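You operate a simulated robot arm through the tools that you are given. There is no shell and no other tool.

You are at the controls of a simulated two-armed robot. One attempt, no reset.

## Task
Put the wool pod in the white cup; shut and bolt the green box.

It is judged by the outcome, as a careful person would: the job done as asked, and still so three seconds after it is handed in. It fails if anything else is knocked over, pushed out of place, dropped, spilled or broken.

## Robot
Two 6-joint arms with two-finger parallel grippers on one trunk that stands fixed in place. Base frame: the origin is at the foot of the trunk, x ahead of it, y to its left, z up. Units: mm, degrees, N and s.
The left shoulder is at [50, 170, 1300], the right one opposite. Each reaches about 1092 mm from its shoulder. Payload 1.57 kg a hand.
The tool frame of a hand sits at the grasp point between the pads (the TCP): z along the fingers, y along the line on which they close. The tips reach 30 mm beyond it. The gripper opens to 80 mm. The fingers are 17 mm wide and 12 mm thick; the gripper's body (40 by 82 mm) begins 80 mm behind the TCP.
Orientation is told as [roll, pitch, yaw] about the base's x, y, z axes, in that order, counted from this pose: with the fingers straight down and closing along the base's y, the tool's x points along the base's -x, its y along +y and its z along -z.

## Interface
- The arms move only by the tool jog_arm. It takes "left_steps", "right_steps" or both (then of equal length, played together; a hand with none holds still); each is a list of rows, each a list of 7 numbers: the shift along the tool's x, y, z in mm, then the turn, a rotation vector about the tool's x, y, z in degrees, then the gripper command, from -1 (shut) to 1 (fully open), values between in proportion. In form: [[x, y, z, wx, wy, wz, fingers], ...]. A call has 1 to 20 rows; each row shifts and turns the commanded pose from where the row before left it, along the tool's axes as they then stand. A row lasts 0.2 s, in which the tool goes at most 50 mm and 8.6 degrees; a call with a longer step from one row to the next is refused whole, and so is a gripper value outside its range. Where a pose cannot be reached the arm comes as near as it can. A force on the tool above 40 N (or 10 N above the force at the start of the call, whichever is more), or a blocked arm, ends the call early, and 0.2 s more pass. The fingers move at their own pace (about 72 mm/s each) and stop on an object; they squeeze with about 26 N. The grip force told is the motor's: it shows also when the fingers shut on nothing. Time passes only in rows, and 0.2 s behind the last, so rows that do not move let the fingers close. It gives the time, the measured TCP pose, the force on the tool (base axes), the opening and the grip force at its end, in the units of the frame above (readings bear some noise), with the torque about the TCP (base axes, N m) and any sound that the robot's microphone picked up, and new pictures: "show" is both (left out), scene, wrist or none (wrist: the cameras of the hands that moved).
- Cameras (640 x 400 px; columns grow to the right, rows downward): "scene" is now at [30.8, -16.6, 1859.6]; the picture's right is [-0.22, -0.98, 0.00], its down [-0.79, 0.17, -0.59] and it looks along [0.58, -0.13, -0.81] (base axes); focal length 355 px, centre (320, 200). "left" rides on the left gripper at [72, 7, -122] in its tool frame; the picture's right is [-0.09, 1.00, 0.00], its down [-0.84, -0.08, -0.54] and it looks along [-0.54, -0.05, 0.84] (tool axes); focal length 238 px, centre (320, 200). "right" rides on the right gripper at [72, -7, -122] in its tool frame; the picture's right is [0.09, 1.00, 0.00], its down [-0.84, 0.08, -0.54] and it looks along [-0.54, 0.05, 0.84] (tool axes); focal length 238 px, centre (320, 200). There is no depth. A picture from a camera that has moved, and an enlarged one, comes with that camera's place and axes in the base frame and with its lens.
- lift_body(by): slides the trunk up (or, below 0, down) by that many mm; the arms and the scene camera ride with it, the base frame stays. It gives what a move gives, with no picture.
- aim_head(pan, tilt): turns the head with the scene camera to pan (to the left, within 86 degrees either way) and tilt (down, from -29 to 69), counted from straight ahead of the robot. It gives what a move gives, and a new picture of the scene camera.
- inspect(camera, box): a new picture of the part [left, top, right, bottom] of that camera's present view, enlarged. No time passes.
- hand_in(): hands the job in; it is judged then, once.

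Places have to be worked out from the pictures, the camera data and where the tool is seen. Open the grippers and draw the arms clear of the work before you hand the job in, unless the task says otherwise.

The tools are called as a command line: name --argument value ..., lists and objects as JSON in quotes. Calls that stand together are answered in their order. jog_arm: Moves the arms, as the interface text tells. Its arguments: {"type":"object","properties":{"left_steps":{"type":"array","items":{"type":"array","items":{"type":"number"}}},"right_steps":{"type":"array","items":{"type":"array","items":{"type":"number"}}},"show":{"type":"string","enum":["both","scene","wrist","none"]}},"required":[]} The other tools are called the same way: lift_body (by) moves the trunk up or down; aim_head (pan, tilt) turns the head that bears the scene camera; inspect (camera, box) takes an enlarged picture of a part of a camera's view; hand_in () hands the job in.

At the start:

```text
clock: 0.0
left_position: [667.3, 112.1, 1189.8]
left_ee_rot: [0.0, 0.0, -0.1]
left_ft_force: [0.4, 0.4, -0.4]
left_moment: [-0.02, -0.01, -0.03]
left_finger_gap: 80.2
left_grasp_force: 0.1
right_position: [443.0, -408.3, 1189.7]
right_ee_rot: [0.0, 0.0, 0.0]
right_ft_force: [-0.5, 0.0, 0.3]
right_moment: [0.0, 0.04, 0.0]
right_finger_gap: 80.0
right_grasp_force: 0.1
trunk travel left (down, up): [-915.0, 55.0]
head pan, tilt (commanded): [-12.4, 53.8]
```

scene: 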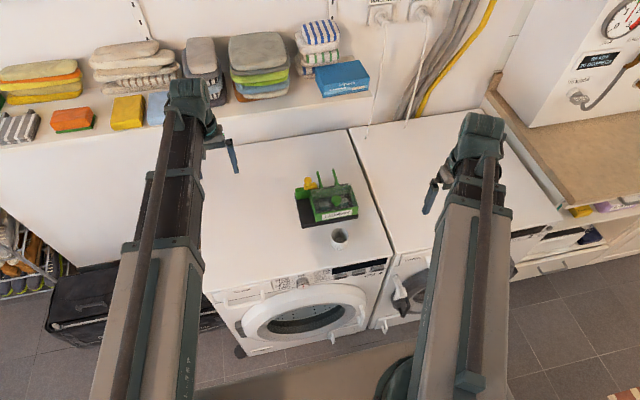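
right: 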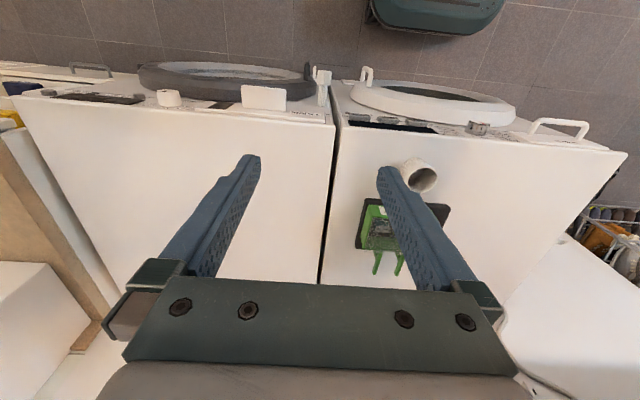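
left: 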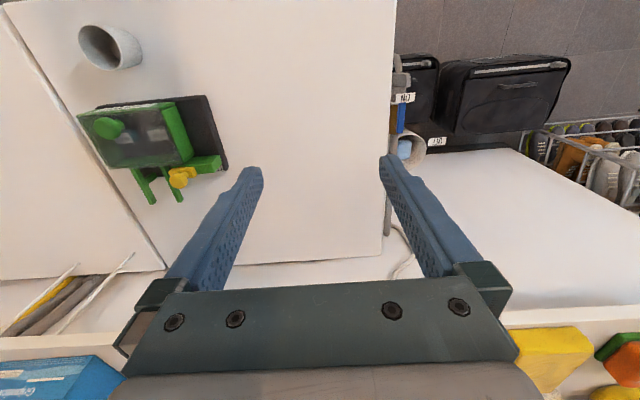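

I start by enlarging the view around the green box and the white cup on the washing machine, from the scene and both wrist cameras.

inspect --camera "scene" --box '[270, 150, 390, 260]'

inspect --camera "left" --box '[60, 10, 240, 220]'

inspect --camera "right" --box '[340, 140, 470, 290]'

```text
3.64 times, centred on (330, 205) of scene
camera zoom: at [30.8, -16.6, 1859.6], right [-0.22, -0.98, 0.0], down [-0.79, 0.17, -0.59], along [0.58, -0.13, -0.81], focal length 1292 px, centre (284, 182)
```

zoom: 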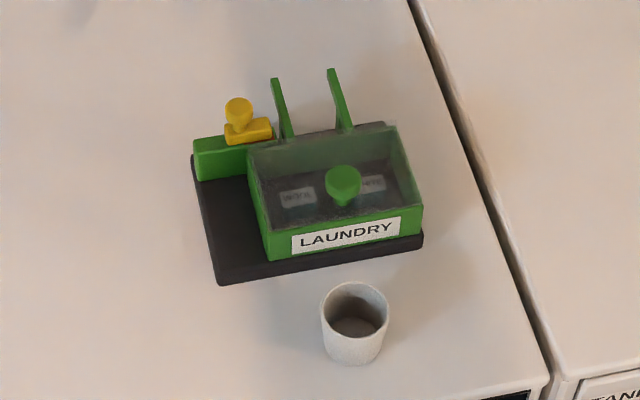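

```text
1.90 times, centred on (150, 115) of left
camera zoom: at [595.2, 117.5, 1310.9], right [0.09, 1.0, 0.0], down [0.84, -0.08, 0.54], along [0.54, -0.05, -0.84], focal length 454 px, centre (644, 362)
```

zoom: 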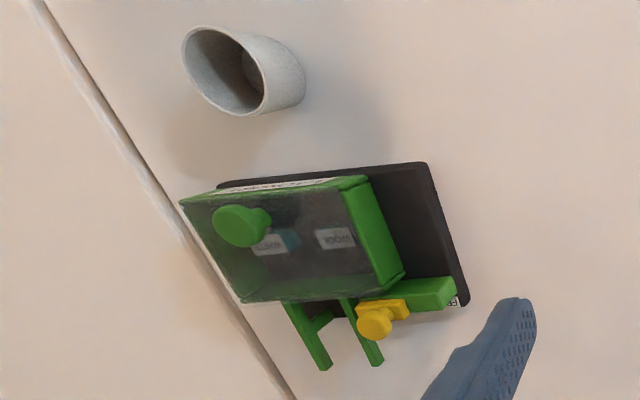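

```text
2.67 times, centred on (405, 215) of right
camera zoom: at [371.1, -415.0, 1311.9], right [-0.09, 1.0, 0.0], down [0.84, 0.08, 0.54], along [0.54, 0.05, -0.84], focal length 636 px, centre (93, 160)
```

zoom: 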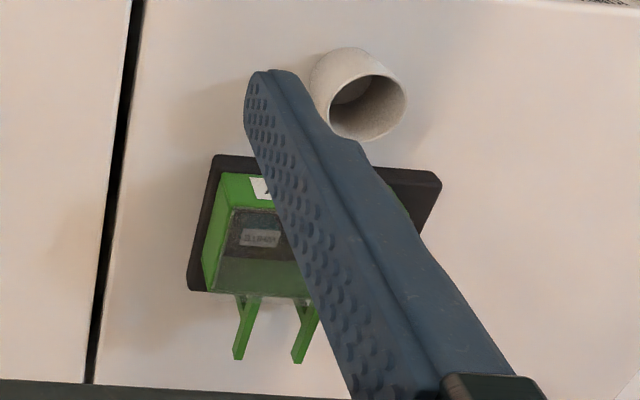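

The closed-looking smoky lid with a green knob covers labelled items; a yellow bolt sits at the rear left, and the cup is in front. I judge the box to be near (670, -200, 900) and the cup near (570, -200, 860). I bring the right hand over for a closer look from about 300 mm.

jog_arm --right_steps '[[-15, 25, 15, 0, 0, 0, 1], [-15, 28, 18, 0, 0, 0, 1], [-15, 28, 18, 0, 0, 0, 1], [-15, 28, 18, 0, 0, 0, 1], [-15, 28, 18, 0, 0, 0, 1], [-15, 28, 18, 0, 0, 0, 1], [-15, 28, 18, 0, 0, 0, 1]]' --show "both"

```text
clock: 1.6
left_position: [666.7, 112.1, 1189.2]
left_ee_rot: [0.1, 0.0, 0.1]
left_ft_force: [0.7, -0.6, 0.0]
left_moment: [-0.01, -0.02, -0.01]
left_finger_gap: 80.1
left_grasp_force: 0.1
right_position: [547.9, -214.3, 1189.2]
right_ee_rot: [0.1, 0.0, 0.0]
right_ft_force: [-0.9, 0.7, 0.5]
right_moment: [-0.02, 0.01, 0.02]
right_finger_gap: 80.1
right_grasp_force: 0.1
right hand out of reach, approached as far as the arm can: row 1, 2, 3, 4, 5, 6, 7
trunk travel left (down, up): [-915.0, 55.0]
head pan, tilt (commanded): [-12.4, 53.8]
camera scene: at [31.4, -16.2, 1859.6], right [-0.22, -0.98, 0.0], down [-0.79, 0.17, -0.59], along [0.58, -0.13, -0.81], focal length 355 px, centre (320, 200)
camera right: at [477.4, -221.9, 1311.8], right [-0.09, 1.0, 0.0], down [0.84, 0.08, 0.54], along [0.54, 0.05, -0.84], focal length 238 px, centre (320, 200)
```

scene: 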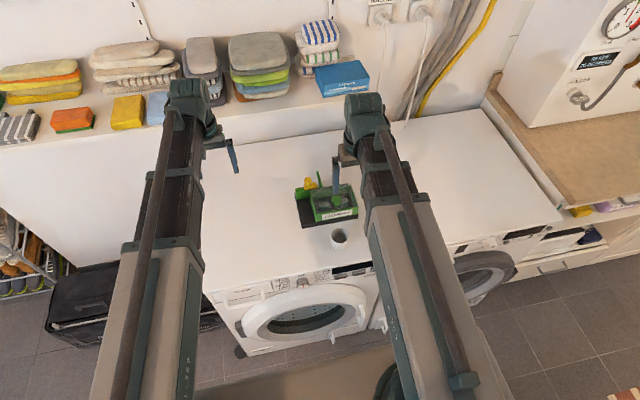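
right: 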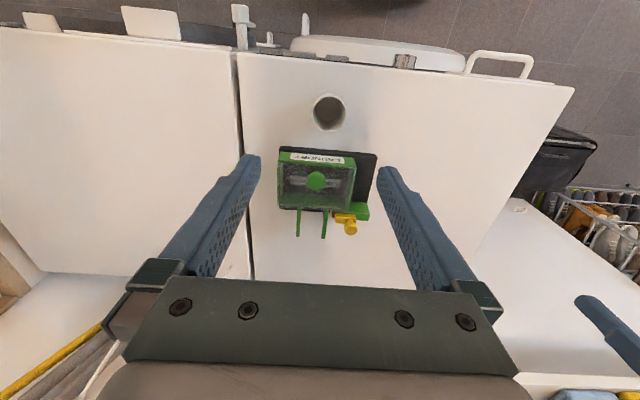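

The right hand cannot get lower than its present height with the trunk up here (TCP stays at z 1189), so I lower the trunk by 130 mm; both hands stay well above everything (tips near 1030).

lift_body --by -130

```text
clock: 3.2
left_position: [666.7, 110.3, 1060.2]
left_ee_rot: [-0.1, 0.0, 0.0]
left_ft_force: [-0.2, -0.1, 0.7]
left_moment: [-0.02, 0.01, -0.01]
left_finger_gap: 80.4
left_grasp_force: 0.1
right_position: [547.3, -214.0, 1060.4]
right_ee_rot: [0.0, 0.0, 0.0]
right_ft_force: [-0.3, 0.0, 0.7]
right_moment: [0.0, 0.0, -0.03]
right_finger_gap: 80.0
right_grasp_force: 0.2
trunk travel left (down, up): [-785.0, 185.0]
head pan, tilt (commanded): [-12.4, 53.8]
```

The hand is now at z 1060. I take enlarged views of the box from the right wrist camera and the scene camera.

inspect --camera "right" --box '[230, 40, 420, 280]'

inspect --camera "scene" --box '[250, 100, 410, 260]'

inspect --camera "left" --box '[0, 0, 240, 240]'

```text
1.67 times, centred on (325, 160) of right
camera zoom: at [476.6, -222.6, 1182.0], right [-0.09, 1.0, 0.0], down [0.84, 0.08, 0.54], along [0.54, 0.05, -0.84], focal length 397 px, centre (312, 267)
```

zoom: 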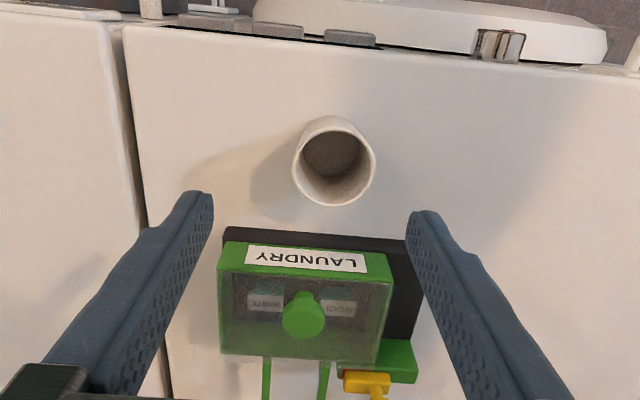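

```text
2.50 times, centred on (330, 180) of scene
camera zoom: at [30.7, -16.6, 1729.7], right [-0.22, -0.98, 0.0], down [-0.79, 0.17, -0.59], along [0.58, -0.13, -0.81], focal length 888 px, centre (295, 250)
```

zoom: 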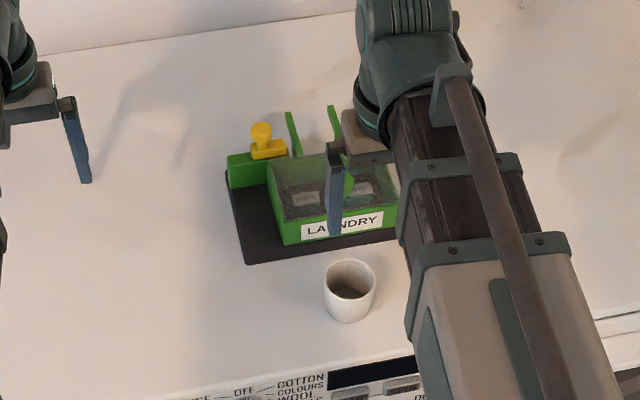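

```text
1.67 times, centred on (120, 120) of left
camera zoom: at [595.1, 117.5, 1181.0], right [0.09, 1.0, 0.0], down [0.84, -0.08, 0.54], along [0.54, -0.05, -0.84], focal length 397 px, centre (653, 333)
```

zoom: 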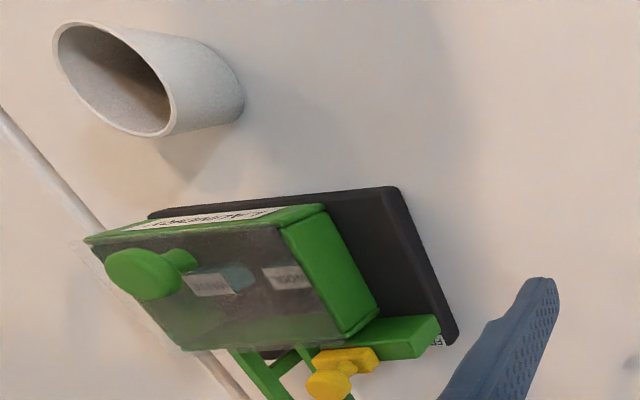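

The two green rods look to be roughly horizontal rails running back from the lid's rear edge (triangulated: from x≈753 to x≈828 at z≈915), so the lid may slide rearwards, with the yellow bolt going behind it. I move the right hand forward to look straight down on the rear part.

jog_arm --right_steps '[[-40, 5, 0, 0, 0, 0, 1], [-40, 5, 0, 0, 0, 0, 1], [-40, 5, 0, 0, 0, 0, 1], [-40, 5, 0, 0, 0, 0, 1]]' --show "both"

```text
clock: 4.2
left_position: [669.3, 111.3, 1059.8]
left_ee_rot: [0.0, 0.0, 0.1]
left_ft_force: [0.2, -0.3, -0.2]
left_moment: [0.01, 0.01, 0.03]
left_finger_gap: 80.0
left_grasp_force: 0.0
right_position: [708.0, -193.2, 1059.8]
right_ee_rot: [0.0, -0.1, 0.0]
right_ft_force: [0.3, -0.6, -0.6]
right_moment: [0.03, 0.01, 0.03]
right_finger_gap: 80.0
right_grasp_force: 0.0
trunk travel left (down, up): [-785.0, 185.0]
head pan, tilt (commanded): [-12.4, 53.8]
camera scene: at [31.6, -16.5, 1729.6], right [-0.22, -0.98, 0.0], down [-0.79, 0.17, -0.59], along [0.58, -0.13, -0.81], focal length 355 px, centre (320, 200)
camera right: at [638.0, -200.1, 1181.6], right [-0.09, 1.0, 0.0], down [0.84, 0.08, 0.54], along [0.54, 0.05, -0.84], focal length 238 px, centre (320, 200)
```

scene: 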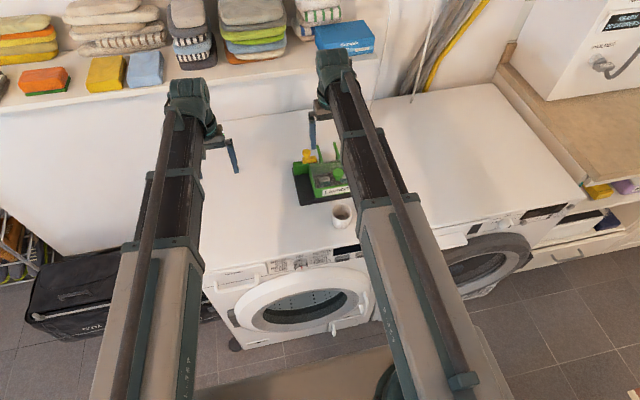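
right: 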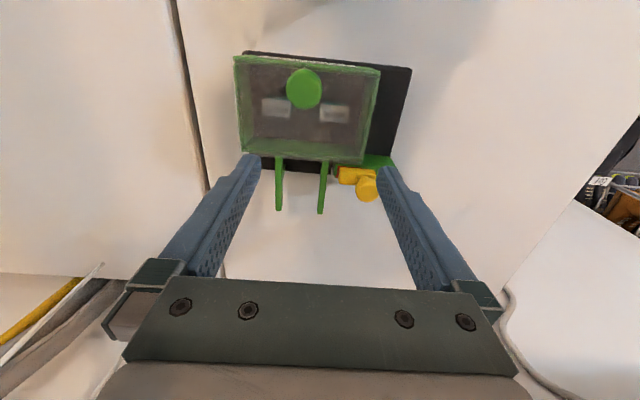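

inspect --camera "right" --box '[220, 40, 430, 230]'

inspect --camera "left" --box '[80, 120, 200, 240]'

inspect --camera "scene" --box '[285, 135, 365, 215]'

```text
2.11 times, centred on (325, 135) of right
camera zoom: at [638.0, -200.1, 1181.6], right [-0.09, 1.0, 0.0], down [0.84, 0.08, 0.54], along [0.54, 0.05, -0.84], focal length 502 px, centre (310, 337)
```

zoom: 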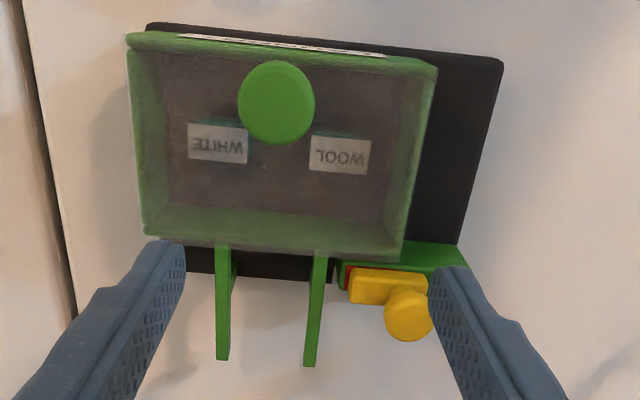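

```text
3.33 times, centred on (140, 180) of left
camera zoom: at [595.8, 117.5, 1180.6], right [0.09, 1.0, 0.0], down [0.84, -0.08, 0.54], along [0.54, -0.05, -0.84], focal length 794 px, centre (920, 267)
```

zoom: 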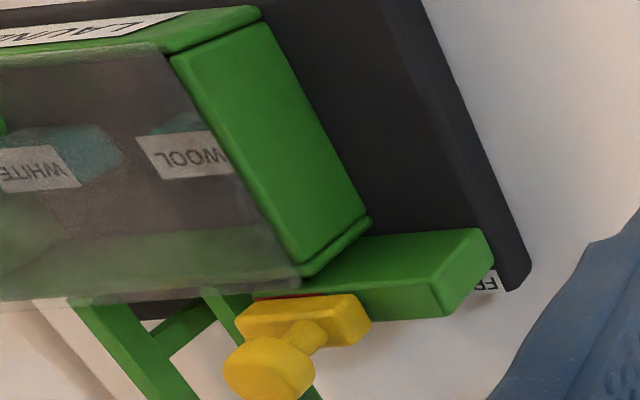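

```text
5.00 times, centred on (325, 175) of scene
camera zoom: at [31.6, -16.5, 1729.6], right [-0.22, -0.98, 0.0], down [-0.79, 0.17, -0.59], along [0.58, -0.13, -0.81], focal length 1777 px, centre (295, 325)
```

zoom: 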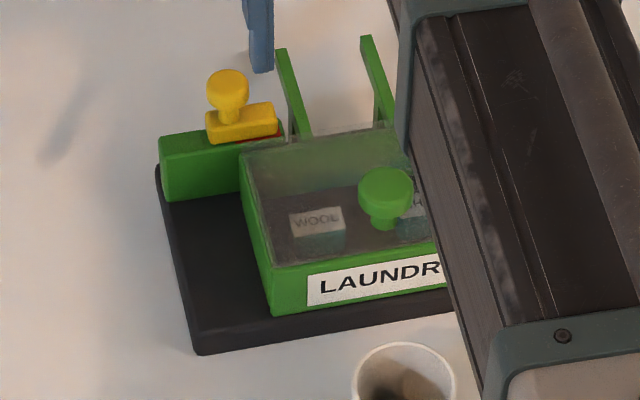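

The labels read WOOL (left compartment, larger y) and WHITE (right one). I estimate the lid at x 653–748, y −280…−140, z≈928, its knob at (670, −212, 950), and the bolt knob at (762, −138, 962), with the bolt reaching behind the lid. To see how the bolt works I turn the left hand 90° for a side view and back the right hand off.

jog_arm --left_steps '[[0, 0, 0, 0, 0, 8.2, 1], [0, 0, 0, 0, 0, 8.2, 1], [0, 0, 0, 0, 0, 8.2, 1], [0, 0, 0, 0, 0, 8.2, 1], [0, 0, 0, 0, 0, 8.2, 1], [0, 0, 0, 0, 0, 8.2, 1], [0, 0, 0, 0, 0, 8.2, 1], [0, 0, 0, 0, 0, 8.2, 1], [0, 0, 0, 0, 0, 8.2, 1], [0, 0, 0, 0, 0, 8.2, 1], [0, 0, 0, 0, 0, 8, 1], [-36, 18, 0, 0, 0, 0, 1], [-36, 18, 0, 0, 0, 0, 1], [-36, 18, 0, 0, 0, 0, 1], [-36, 18, 0, 0, 0, 0, 1], [-36, 18, 0, 0, 0, 0, 1]]' --right_steps '[[20, -4, 0, 0, 0, 0, 1], [20, -4, 0, 0, 0, 0, 1], [20, -4, 0, 0, 0, 0, 1], [20, -4, 0, 0, 0, 0, 1], [20, -4, 0, 0, 0, 0, 1], [20, -4, 0, 0, 0, 0, 1], [20, -4, 0, 0, 0, 0, 1], [20, -4, 0, 0, 0, 0, 1], [0, 0, 0, 0, 0, 0, 1], [0, 0, 0, 0, 0, 0, 1], [0, 0, 0, 0, 0, 0, 1], [0, 0, 0, 0, 0, 0, 1], [0, 0, 0, 0, 0, 0, 1], [0, 0, 0, 0, 0, 0, 1], [0, 0, 0, 0, 0, 0, 1], [0, 0, 0, 0, 0, 0, 1]]' --show "both"

```text
clock: 7.6
left_position: [759.0, -71.5, 1059.7]
left_ee_rot: [0.1, -0.1, -90.0]
left_ft_force: [0.2, 0.5, -0.6]
left_moment: [0.0, 0.0, 0.0]
left_finger_gap: 80.0
left_grasp_force: 0.0
left hand out of reach, approached as far as the arm can: row 13
right_position: [548.4, -229.1, 1059.0]
right_ee_rot: [0.0, 0.0, 0.0]
right_ft_force: [-0.3, 0.0, 0.2]
right_moment: [0.05, -0.03, 0.03]
right_finger_gap: 80.1
right_grasp_force: 0.0
trunk travel left (down, up): [-785.0, 185.0]
head pan, tilt (commanded): [-12.4, 53.8]
camera scene: at [31.2, -17.2, 1729.6], right [-0.22, -0.98, 0.0], down [-0.79, 0.17, -0.59], along [0.58, -0.13, -0.81], focal length 355 px, centre (320, 200)
camera right: at [477.9, -236.3, 1181.7], right [-0.09, 1.0, 0.0], down [0.84, 0.08, 0.54], along [0.54, 0.05, -0.84], focal length 238 px, centre (320, 200)
camera left: at [765.1, -0.4, 1180.7], right [1.0, -0.09, 0.0], down [-0.08, -0.84, 0.54], along [-0.05, -0.54, -0.84], focal length 238 px, centre (320, 200)
```

scene: 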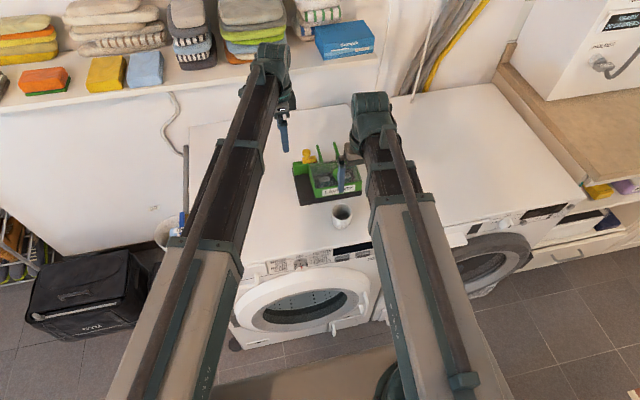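
right: 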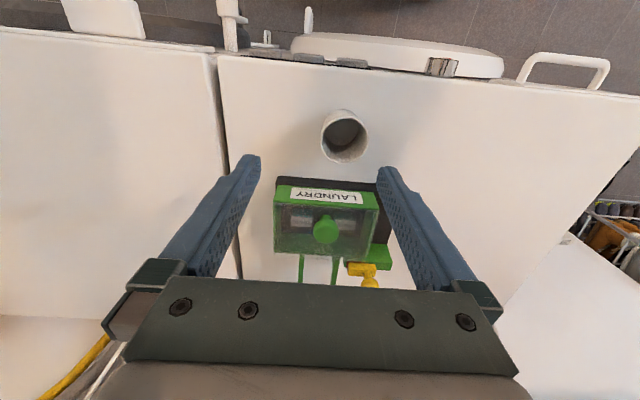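
left: 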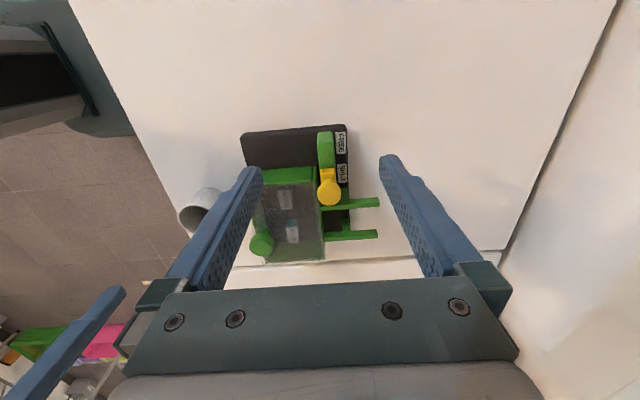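

inspect --camera "left" --box '[230, 110, 390, 280]'

inspect --camera "left" --box '[300, 120, 370, 220]'

```text
2.35 times, centred on (310, 195) of left
camera zoom: at [765.1, -0.4, 1180.7], right [1.0, -0.09, 0.0], down [-0.08, -0.84, 0.54], along [-0.05, -0.54, -0.84], focal length 561 px, centre (344, 212)
```

zoom: 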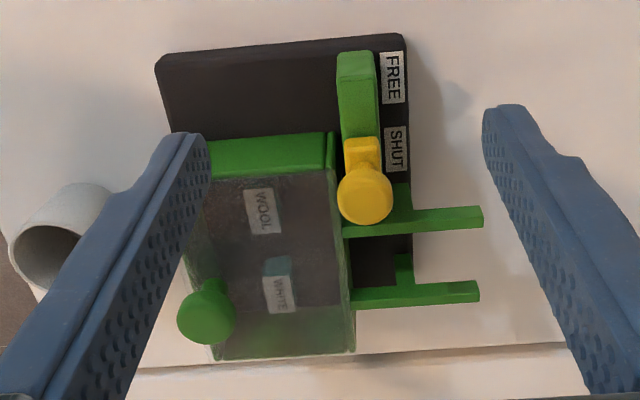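

```text
4.00 times, centred on (335, 170) of left
camera zoom: at [765.1, -0.4, 1180.7], right [1.0, -0.09, 0.0], down [-0.08, -0.84, 0.54], along [-0.05, -0.54, -0.84], focal length 953 px, centre (260, 320)
```

zoom: 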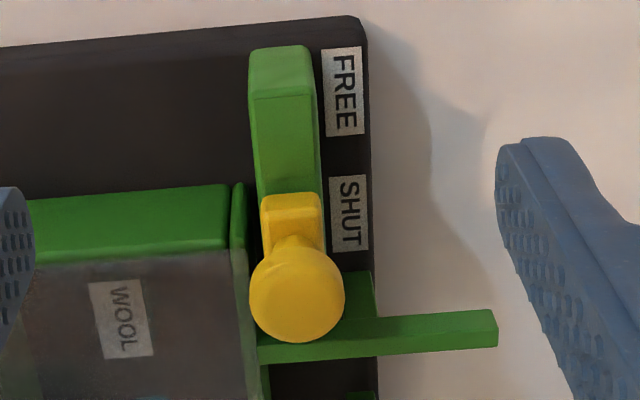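

The side view shows the bolt standing at SHUT (labels FREE at +y, SHUT at −y), so the box is now shut and bolted; I must slide the bolt to FREE, slide the lid back along the rails, take the wool pod, and later reverse it. I clear the left arm back to its place and bring the right hand above the bolt knob at about (762, −136).

jog_arm --left_steps '[[36, -18, -10, 0, 0, 0, 1], [36, -18, -10, 0, 0, 0, 1], [36, -18, -10, 0, 0, 0, 1], [36, -18, -10, 0, 0, 0, 1], [36, -18, -10, 0, 0, 0, 1], [0, 0, 0, 0, 0, -8.2, 1], [0, 0, 0, 0, 0, -8.2, 1], [0, 0, 0, 0, 0, -8.2, 1], [0, 0, 0, 0, 0, -8.2, 1], [0, 0, 0, 0, 0, -8.2, 1], [0, 0, 0, 0, 0, -8.2, 1], [0, 0, 0, 0, 0, -8.2, 1], [0, 0, 0, 0, 0, -8.2, 1], [0, 0, 0, 0, 0, -8.2, 1], [0, 0, 0, 0, 0, -8.2, 1], [0, 0, 0, 0, 0, -8, 1]]' --right_steps '[[0, 0, 0, 0, 0, 0, 1], [0, 0, 0, 0, 0, 0, 1], [0, 0, 0, 0, 0, 0, 1], [0, 0, 0, 0, 0, 0, 1], [0, 0, 0, 0, 0, 0, 1], [0, 0, 0, 0, 0, 0, 1], [0, 0, 0, 0, 0, 0, 1], [0, 0, 0, 0, 0, 0, 1], [-27, 11.6, 0, 0, 0, 0, 1], [-27, 11.6, 0, 0, 0, 0, 1], [-27, 11.6, 0, 0, 0, 0, 1], [-27, 11.6, 0, 0, 0, 0, 1], [-27, 11.6, 0, 0, 0, 0, 1], [-27, 11.6, 0, 0, 0, 0, 1], [-27, 11.6, 0, 0, 0, 0, 1], [-25, 11.6, 0, 0, 0, 0, 1]]' --show "both"

```text
clock: 11.0
left_position: [666.9, 111.8, 1060.7]
left_ee_rot: [0.0, 0.1, 0.1]
left_ft_force: [0.1, 0.0, -0.3]
left_moment: [0.04, 0.0, -0.03]
left_finger_gap: 80.2
left_grasp_force: 0.0
left hand out of reach, approached as far as the arm can: row 1, 2, 3, 4, 5
right_position: [765.0, -135.0, 1059.1]
right_ee_rot: [0.0, 0.0, 0.0]
right_ft_force: [0.6, -0.5, -0.6]
right_moment: [-0.01, 0.03, 0.01]
right_finger_gap: 80.1
right_grasp_force: 0.1
trunk travel left (down, up): [-785.0, 185.0]
head pan, tilt (commanded): [-12.4, 53.8]
camera scene: at [31.4, -16.5, 1729.6], right [-0.22, -0.98, 0.0], down [-0.79, 0.17, -0.59], along [0.58, -0.13, -0.81], focal length 355 px, centre (320, 200)
camera right: at [694.2, -142.3, 1181.7], right [-0.09, 1.0, 0.0], down [0.84, 0.08, 0.54], along [0.54, 0.05, -0.84], focal length 238 px, centre (320, 200)
camera left: at [595.3, 117.6, 1180.7], right [0.09, 1.0, 0.0], down [0.84, -0.08, 0.54], along [0.54, -0.05, -0.84], focal length 238 px, centre (320, 200)
```

scene: 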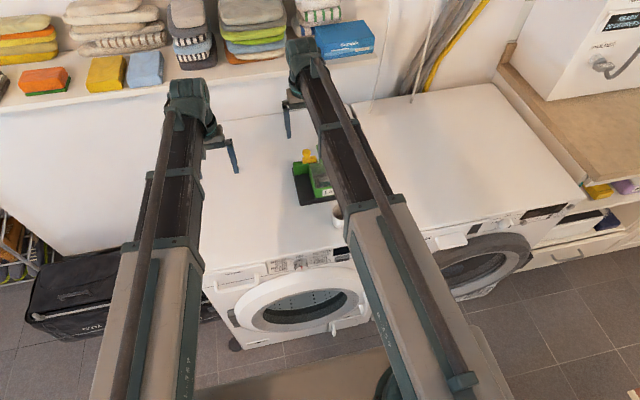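
right: 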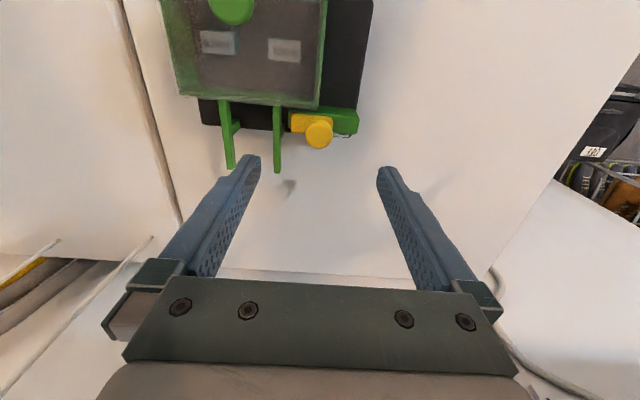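
left: 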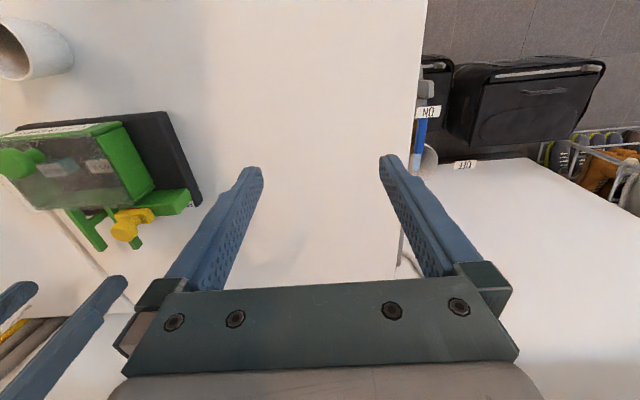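

Readings show the hands keep their height relative to the trunk, so height is set with the trunk. I zoom in with the right camera to refine the bolt knob's position before descending.

inspect --camera "right" --box '[260, 80, 380, 180]'

inspect --camera "left" --box '[50, 170, 210, 270]'

inspect --camera "scene" --box '[270, 90, 350, 210]'

```text
4.00 times, centred on (320, 130) of right
camera zoom: at [694.2, -142.3, 1181.7], right [-0.09, 1.0, 0.0], down [0.84, 0.08, 0.54], along [0.54, 0.05, -0.84], focal length 953 px, centre (320, 480)
```

zoom: 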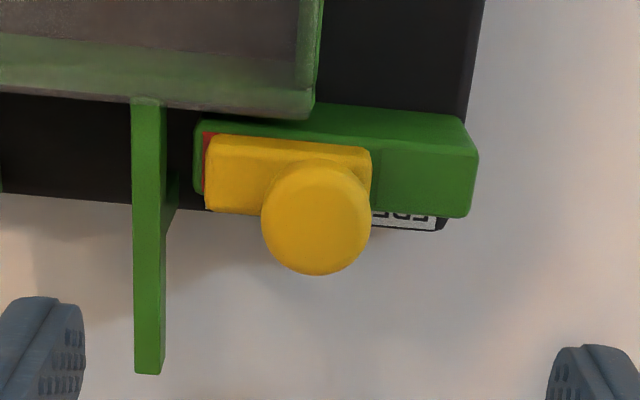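

```text
4.00 times, centred on (130, 220) of left
camera zoom: at [595.3, 117.6, 1180.7], right [0.09, 1.0, 0.0], down [0.84, -0.08, 0.54], along [0.54, -0.05, -0.84], focal length 953 px, centre (1080, 120)
```

zoom: 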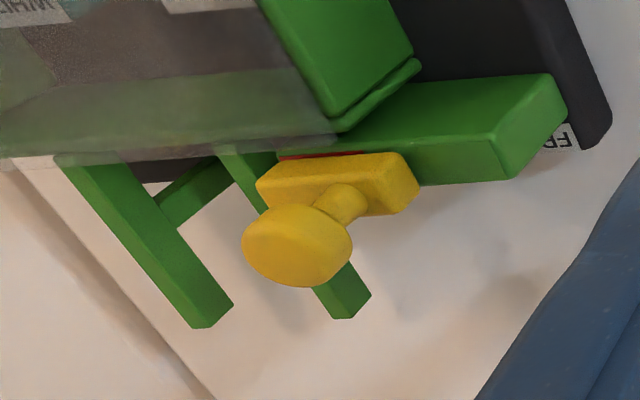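

```text
3.33 times, centred on (310, 150) of scene
camera zoom: at [31.4, -16.5, 1729.6], right [-0.22, -0.98, 0.0], down [-0.79, 0.17, -0.59], along [0.58, -0.13, -0.81], focal length 1184 px, centre (353, 367)
```

zoom: 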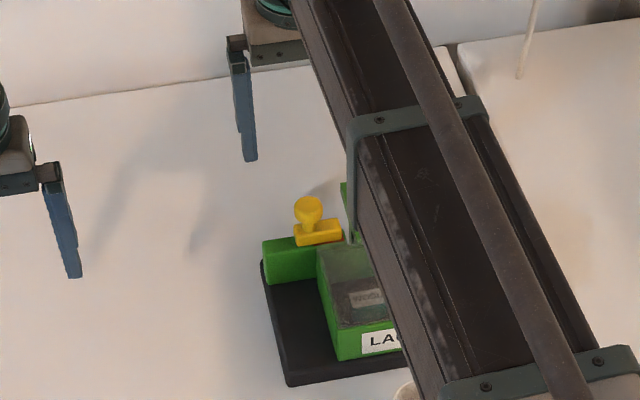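

The bolt knob sits at about (762, −137, 960), 25 mm across, and the bolt body top is near z 939. I trim the right hand over it and lower the trunk by 83 mm so the open fingertips straddle the knob cap at about z 946.

jog_arm --right_steps '[[3, -2, 0, 0, 0, 0, 1], [0, 0, 0, 0, 0, 0, 1]]' --show "none"

lift_body --by -83

inspect --camera "right" --box '[220, 80, 420, 260]'

inspect --camera "left" --box '[0, 150, 240, 350]'

```text
clock: 11.6
left_position: [666.6, 110.7, 1058.6]
left_ee_rot: [0.0, 0.0, 0.0]
left_ft_force: [-0.4, 0.1, -1.1]
left_moment: [-0.01, -0.01, -0.02]
left_finger_gap: 80.0
left_grasp_force: 0.1
right_position: [761.8, -137.4, 1059.9]
right_ee_rot: [0.0, 0.0, 0.0]
right_ft_force: [-0.1, 0.4, 0.3]
right_moment: [0.01, -0.02, 0.0]
right_finger_gap: 79.8
right_grasp_force: 0.2
trunk travel left (down, up): [-785.0, 185.0]
head pan, tilt (commanded): [-12.4, 53.8]
```

```text
clock: 12.8
left_position: [667.1, 111.7, 975.0]
left_ee_rot: [0.0, 0.0, 0.0]
left_ft_force: [-0.8, 0.0, -0.1]
left_moment: [0.02, 0.02, -0.02]
left_finger_gap: 79.7
left_grasp_force: 0.0
right_position: [759.9, -137.3, 976.6]
right_ee_rot: [0.0, 0.0, 0.0]
right_ft_force: [-0.4, -0.4, 0.5]
right_moment: [-0.05, -0.02, 0.0]
right_finger_gap: 79.9
right_grasp_force: 0.0
trunk travel left (down, up): [-702.0, 268.0]
head pan, tilt (commanded): [-12.4, 53.8]
```

```text
2.22 times, centred on (320, 170) of right
camera zoom: at [690.0, -144.9, 1099.0], right [-0.09, 1.0, 0.0], down [0.84, 0.08, 0.54], along [0.54, 0.05, -0.84], focal length 530 px, centre (320, 267)
```

zoom: 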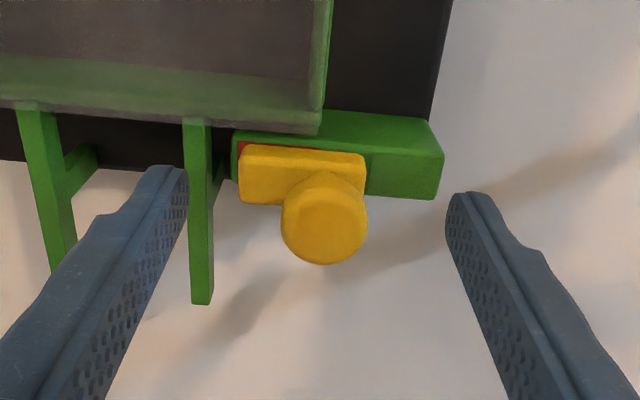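

```text
2.00 times, centred on (120, 250) of left
camera zoom: at [594.8, 117.7, 1098.0], right [0.09, 1.0, 0.0], down [0.84, -0.08, 0.54], along [0.54, -0.05, -0.84], focal length 477 px, centre (720, 100)
```

zoom: 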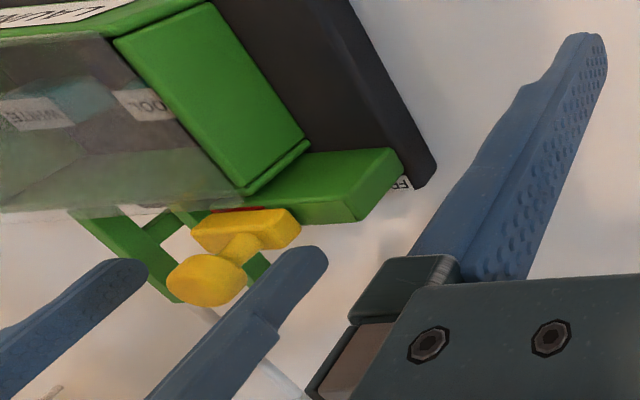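

The knob lies midway between the open fingertips and at about the same x (761). I close the fingers on it.

jog_arm --right_steps '[[0, 0, 0, 0, 0, 0, -1], [0, 0, 0, 0, 0, 0, -1], [0, 0, 0, 0, 0, 0, -1], [0, 0, 0, 0, 0, 0, -1]]' --show "wrist"

```text
clock: 13.8
left_position: [666.7, 112.7, 977.4]
left_ee_rot: [0.0, 0.1, -0.1]
left_ft_force: [0.2, -0.1, 0.1]
left_moment: [-0.01, 0.0, 0.01]
left_finger_gap: 79.7
left_grasp_force: 0.0
right_position: [761.3, -136.2, 976.7]
right_ee_rot: [-0.1, 0.1, 0.0]
right_ft_force: [-0.5, 5.1, 0.1]
right_moment: [0.11, -0.02, 0.02]
right_finger_gap: 24.5
right_grasp_force: 25.7
trunk travel left (down, up): [-702.0, 268.0]
head pan, tilt (commanded): [-12.4, 53.8]
camera right: at [690.1, -144.0, 1098.9], right [-0.09, 1.0, 0.0], down [0.84, 0.08, 0.54], along [0.54, 0.05, -0.84], focal length 238 px, centre (320, 200)
```

right: 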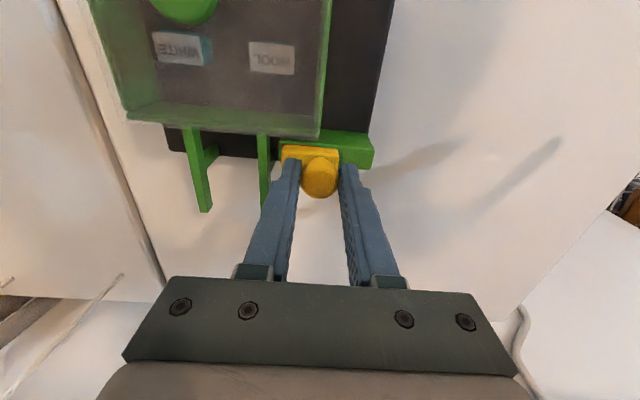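

The knob is gripped (gap 24.5 mm). I slide the bolt toward FREE (+y) in small steps, watching the force.

jog_arm --right_steps '[[0, 4, 0, 0, 0, 0, -1], [0, 5, 0, 0, 0, 0, -1], [0, 5, 0, 0, 0, 0, -1], [0, 5, 0, 0, 0, 0, -1]]' --show "wrist"

```text
clock: 14.8
left_position: [667.0, 111.9, 976.8]
left_ee_rot: [0.1, 0.1, 0.1]
left_ft_force: [0.6, 0.2, -0.1]
left_moment: [-0.02, -0.02, -0.01]
left_finger_gap: 80.0
left_grasp_force: 0.0
right_position: [761.4, -119.0, 976.5]
right_ee_rot: [0.0, 0.1, 0.0]
right_ft_force: [-8.3, 0.6, 0.3]
right_moment: [-0.02, 0.1, 0.04]
right_finger_gap: 24.5
right_grasp_force: 25.3
trunk travel left (down, up): [-702.0, 268.0]
head pan, tilt (commanded): [-12.4, 53.8]
camera right: at [690.3, -126.4, 1099.1], right [-0.09, 1.0, 0.0], down [0.84, 0.08, 0.54], along [0.54, 0.05, -0.84], focal length 238 px, centre (320, 200)
```

right: 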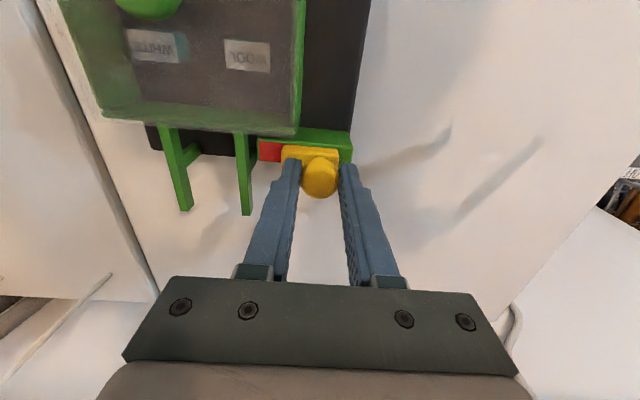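

The bolt slides and the red strip beneath it is being uncovered. A small sideways force of −8 N suggests a slight track angle, so I continue with a touch of −x correction.

jog_arm --right_steps '[[0.6, 3, 0, 0, 0, 0, -1], [0.3, 3, 0, 0, 0, 0, -1], [0.3, 3, 0, 0, 0, 0, -1]]' --show "wrist"

```text
clock: 15.6
left_position: [667.6, 112.5, 976.0]
left_ee_rot: [-0.1, 0.1, 0.1]
left_ft_force: [-0.2, -0.5, -0.9]
left_moment: [0.02, -0.02, -0.03]
left_finger_gap: 80.0
left_grasp_force: 0.1
right_position: [760.0, -108.4, 977.0]
right_ee_rot: [0.0, -0.1, 0.0]
right_ft_force: [2.8, -0.4, 3.0]
right_moment: [-0.02, 0.0, 0.03]
right_finger_gap: 24.4
right_grasp_force: 26.2
trunk travel left (down, up): [-702.0, 268.0]
head pan, tilt (commanded): [-12.4, 53.8]
camera right: at [689.9, -116.9, 1098.8], right [-0.09, 1.0, 0.0], down [0.84, 0.08, 0.54], along [0.54, 0.05, -0.84], focal length 238 px, centre (320, 200)
```

right: 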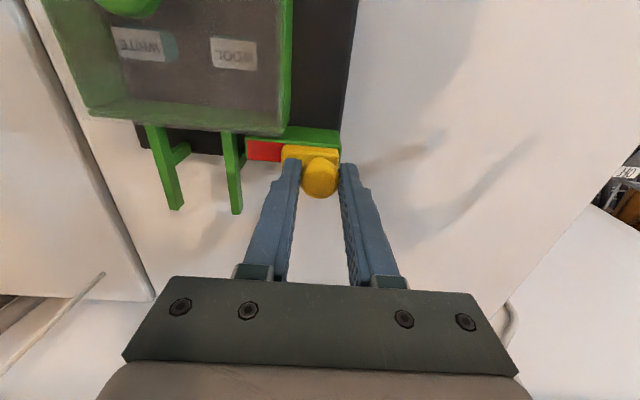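

inspect --camera "right" --box '[200, 90, 400, 220]'

inspect --camera "left" --box '[0, 150, 240, 350]'

```text
3.08 times, centred on (300, 155) of right
camera zoom: at [689.9, -116.9, 1098.8], right [-0.09, 1.0, 0.0], down [0.84, 0.08, 0.54], along [0.54, 0.05, -0.84], focal length 733 px, centre (382, 338)
```

zoom: 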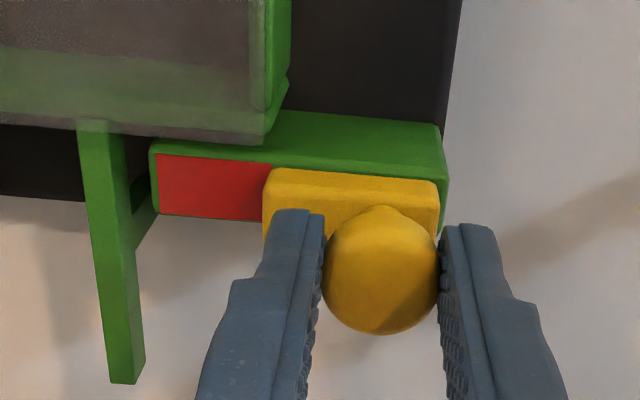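

```text
2.00 times, centred on (120, 250) of left
camera zoom: at [595.0, 117.8, 1098.0], right [0.09, 1.0, 0.0], down [0.84, -0.08, 0.54], along [0.54, -0.05, -0.84], focal length 477 px, centre (720, 100)
```

zoom: 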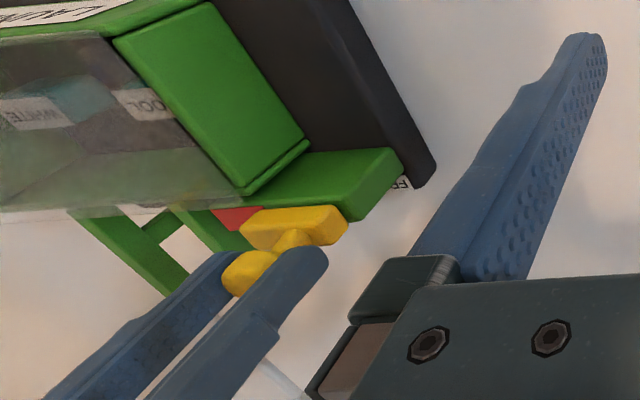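

The bolt is nearly flush with the block's FREE end. I push 3 mm further to be sure it is fully free, letting the force limit guard the stop.

jog_arm --right_steps '[[0, 2, 0, 0, 0, 0, -1], [0, 1.5, 0, 0, 0, 0, -1]]' --show "wrist"

```text
clock: 16.2
left_position: [667.8, 111.7, 975.8]
left_ee_rot: [0.0, 0.0, 0.0]
left_ft_force: [0.2, 0.1, -0.3]
left_moment: [0.01, 0.01, -0.03]
left_finger_gap: 80.1
left_grasp_force: 0.1
right_position: [761.2, -106.2, 976.7]
right_ee_rot: [-0.1, -0.2, 0.0]
right_ft_force: [12.9, -0.8, 12.2]
right_moment: [0.01, -0.17, 0.02]
right_finger_gap: 24.7
right_grasp_force: 25.7
trunk travel left (down, up): [-702.0, 268.0]
head pan, tilt (commanded): [-12.4, 53.8]
camera right: at [689.7, -113.3, 1098.7], right [-0.09, 1.0, 0.0], down [0.84, 0.08, 0.54], along [0.54, 0.05, -0.84], focal length 238 px, centre (320, 200)
```

right: 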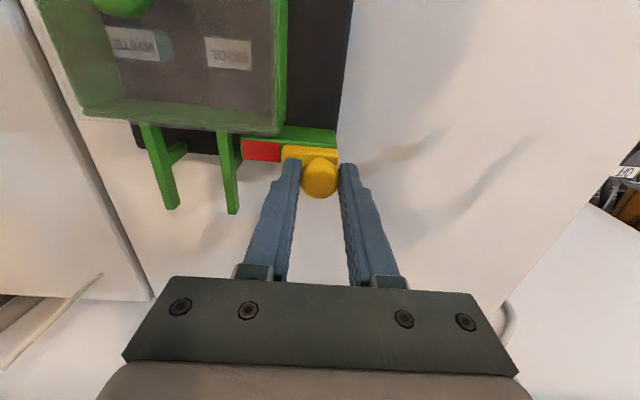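

The bolt is at its FREE end (knob at y≈−106) and some side force has built up, so I open the fingers to release it.

jog_arm --right_steps '[[0, 0, 0, 0, 0, 0, -0.2], [0, 0, 0, 0, 0, 0, 0.4], [0, 0, 0, 0, 0, 0, 0.4], [0, 0, 0, 0, 0, 0, 0.4]]' --show "wrist"

```text
clock: 17.2
left_position: [667.3, 111.9, 976.1]
left_ee_rot: [-0.1, 0.1, 0.1]
left_ft_force: [-0.3, 0.3, -0.8]
left_moment: [-0.01, 0.01, -0.03]
left_finger_gap: 80.2
left_grasp_force: 0.1
right_position: [758.8, -105.4, 976.3]
right_ee_rot: [0.0, 0.0, 0.1]
right_ft_force: [-0.3, 0.1, -0.2]
right_moment: [-0.02, -0.01, -0.01]
right_finger_gap: 55.8
right_grasp_force: 0.1
trunk travel left (down, up): [-702.0, 268.0]
head pan, tilt (commanded): [-12.4, 53.8]
camera right: at [688.3, -113.3, 1098.9], right [-0.09, 1.0, 0.0], down [0.84, 0.08, 0.54], along [0.54, 0.05, -0.84], focal length 238 px, centre (320, 200)
```

right: 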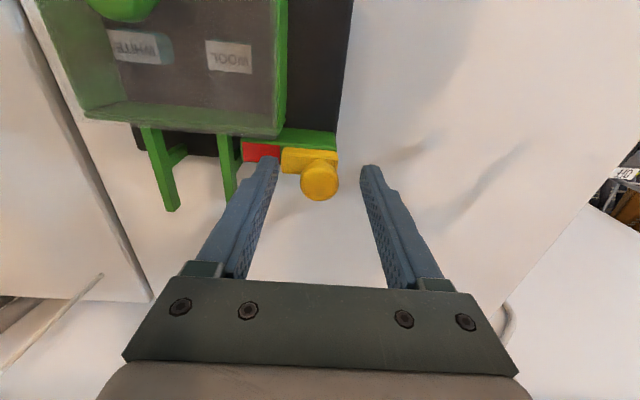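

The bolt stays at FREE. I raise the trunk 60 mm and move the right hand above the lid knob near (670, −212).

lift_body --by 60

jog_arm --right_steps '[[18, -21, 0, 0, 0, 0, 1], [18, -21, 0, 0, 0, 0, 1], [18, -21, 0, 0, 0, 0, 1], [18, -21, 0, 0, 0, 0, 1], [18, -22, 0, 0, 0, 0, 1]]' --show "both"

inspect --camera "right" --box '[230, 60, 430, 260]'

inspect --camera "left" --box '[0, 80, 240, 300]'

```text
clock: 18.2
left_position: [666.6, 111.8, 1036.3]
left_ee_rot: [0.1, 0.0, 0.0]
left_ft_force: [-0.1, -0.2, 0.6]
left_moment: [-0.01, 0.0, 0.0]
left_finger_gap: 80.1
left_grasp_force: 0.1
right_position: [759.2, -105.9, 1035.8]
right_ee_rot: [0.0, 0.1, -0.1]
right_ft_force: [0.7, 0.3, 0.0]
right_moment: [-0.03, 0.02, -0.01]
right_finger_gap: 56.0
right_grasp_force: 0.1
trunk travel left (down, up): [-762.0, 208.0]
head pan, tilt (commanded): [-12.4, 53.8]
```

```text
clock: 19.4
left_position: [667.9, 111.9, 1036.7]
left_ee_rot: [0.0, 0.1, 0.0]
left_ft_force: [0.6, -0.5, -0.5]
left_moment: [-0.02, 0.01, 0.02]
left_finger_gap: 79.8
left_grasp_force: 0.1
right_position: [667.7, -212.8, 1037.2]
right_ee_rot: [0.0, -0.1, -0.1]
right_ft_force: [-0.4, 0.4, 0.1]
right_moment: [-0.01, -0.05, -0.02]
right_finger_gap: 79.9
right_grasp_force: 0.1
trunk travel left (down, up): [-762.0, 208.0]
head pan, tilt (commanded): [-12.4, 53.8]
camera scene: at [30.5, -16.9, 1706.6], right [-0.22, -0.98, 0.0], down [-0.79, 0.17, -0.59], along [0.58, -0.13, -0.81], focal length 355 px, centre (320, 200)
camera right: at [597.2, -219.9, 1159.0], right [-0.09, 1.0, 0.0], down [0.84, 0.08, 0.54], along [0.54, 0.05, -0.84], focal length 238 px, centre (320, 200)
```

scene: 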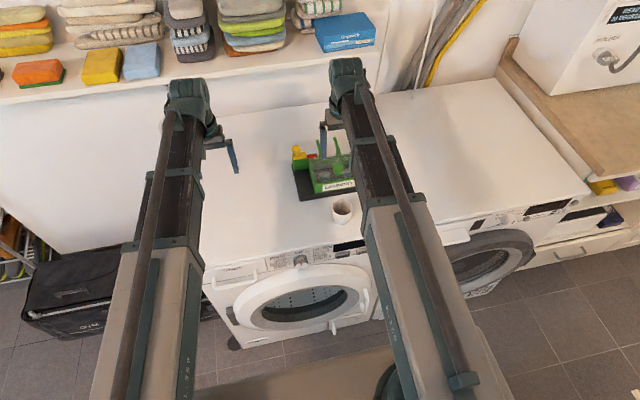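
right: 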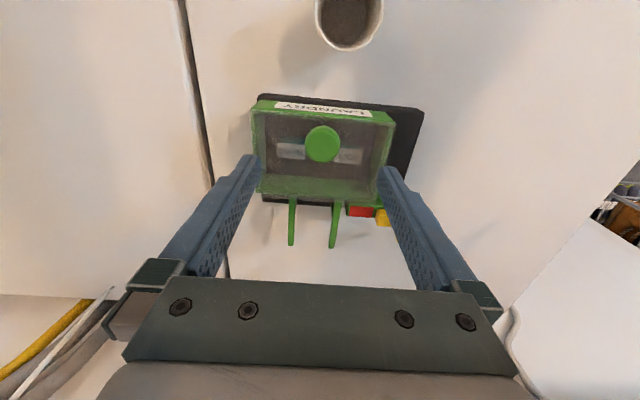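

```text
2.00 times, centred on (330, 160) of right
camera zoom: at [597.2, -219.9, 1159.0], right [-0.09, 1.0, 0.0], down [0.84, 0.08, 0.54], along [0.54, 0.05, -0.84], focal length 477 px, centre (300, 280)
```

zoom: 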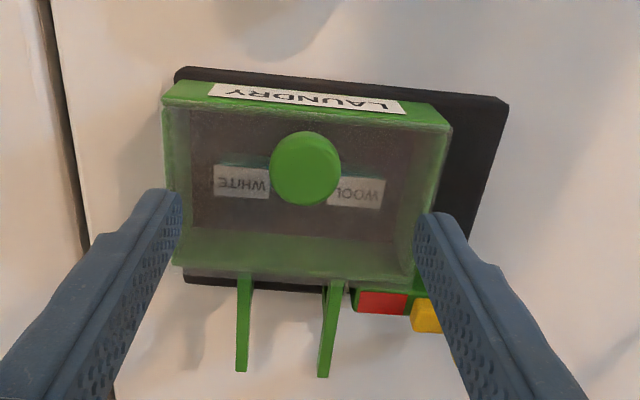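

```text
1.82 times, centred on (120, 190) of left
camera zoom: at [594.6, 117.6, 1158.1], right [0.09, 1.0, 0.0], down [0.84, -0.08, 0.54], along [0.54, -0.05, -0.84], focal length 433 px, centre (684, 218)
```

zoom: 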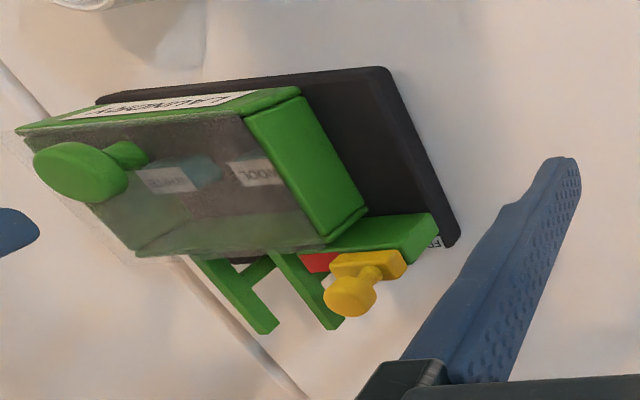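

The lid knob centre works out at (669.5, −211, 953) and 31 mm across. I trim, then lower the trunk 68 mm so the fingertips straddle the knob about 10 mm above the lid.

jog_arm --right_steps '[[-2, 2, 0, 0, 0, 0, 1], [0, 0, 0, 0, 0, 0, 1]]' --show "none"

lift_body --by -68

inspect --camera "right" --box '[220, 80, 420, 260]'

inspect --camera "left" --box '[0, 80, 240, 300]'

```text
clock: 20.0
left_position: [667.4, 111.4, 1035.6]
left_ee_rot: [0.0, 0.0, 0.0]
left_ft_force: [-0.3, -0.1, 0.1]
left_moment: [-0.01, 0.01, 0.05]
left_finger_gap: 80.1
left_grasp_force: 0.0
right_position: [671.9, -210.2, 1036.3]
right_ee_rot: [0.1, 0.0, -0.1]
right_ft_force: [-1.5, 0.7, 0.5]
right_moment: [-0.02, -0.01, -0.01]
right_finger_gap: 80.1
right_grasp_force: 0.1
trunk travel left (down, up): [-762.0, 208.0]
head pan, tilt (commanded): [-12.4, 53.8]
```

```text
clock: 21.0
left_position: [668.0, 111.4, 968.8]
left_ee_rot: [-0.1, 0.1, 0.0]
left_ft_force: [-0.4, 0.7, 0.2]
left_moment: [-0.02, -0.02, -0.05]
left_finger_gap: 79.7
left_grasp_force: 0.0
right_position: [671.1, -209.9, 969.1]
right_ee_rot: [0.0, 0.0, 0.0]
right_ft_force: [0.0, -0.2, -0.6]
right_moment: [-0.01, -0.02, -0.01]
right_finger_gap: 79.7
right_grasp_force: 0.0
trunk travel left (down, up): [-694.0, 276.0]
head pan, tilt (commanded): [-12.4, 53.8]
```

```text
2.22 times, centred on (320, 170) of right
camera zoom: at [600.5, -216.9, 1091.0], right [-0.09, 1.0, 0.0], down [0.84, 0.08, 0.54], along [0.54, 0.05, -0.84], focal length 530 px, centre (320, 267)
```

zoom: 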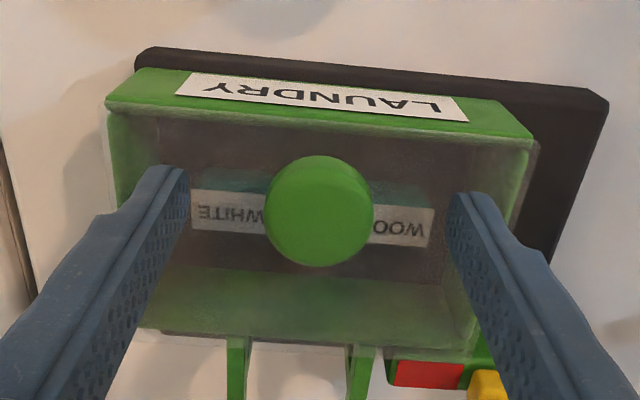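

```text
1.82 times, centred on (120, 190) of left
camera zoom: at [594.7, 117.7, 1090.0], right [0.09, 1.0, 0.0], down [0.84, -0.08, 0.54], along [0.54, -0.05, -0.84], focal length 433 px, centre (684, 218)
```

zoom: 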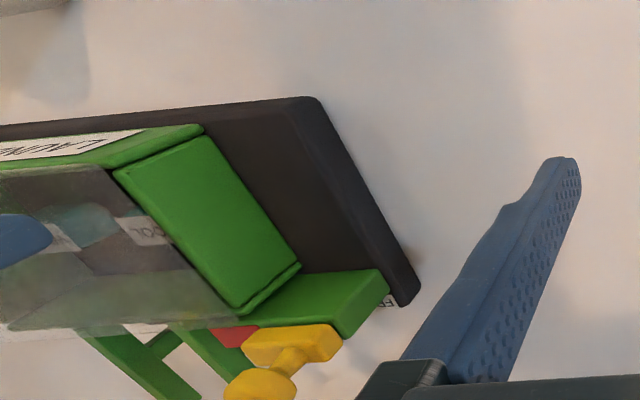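

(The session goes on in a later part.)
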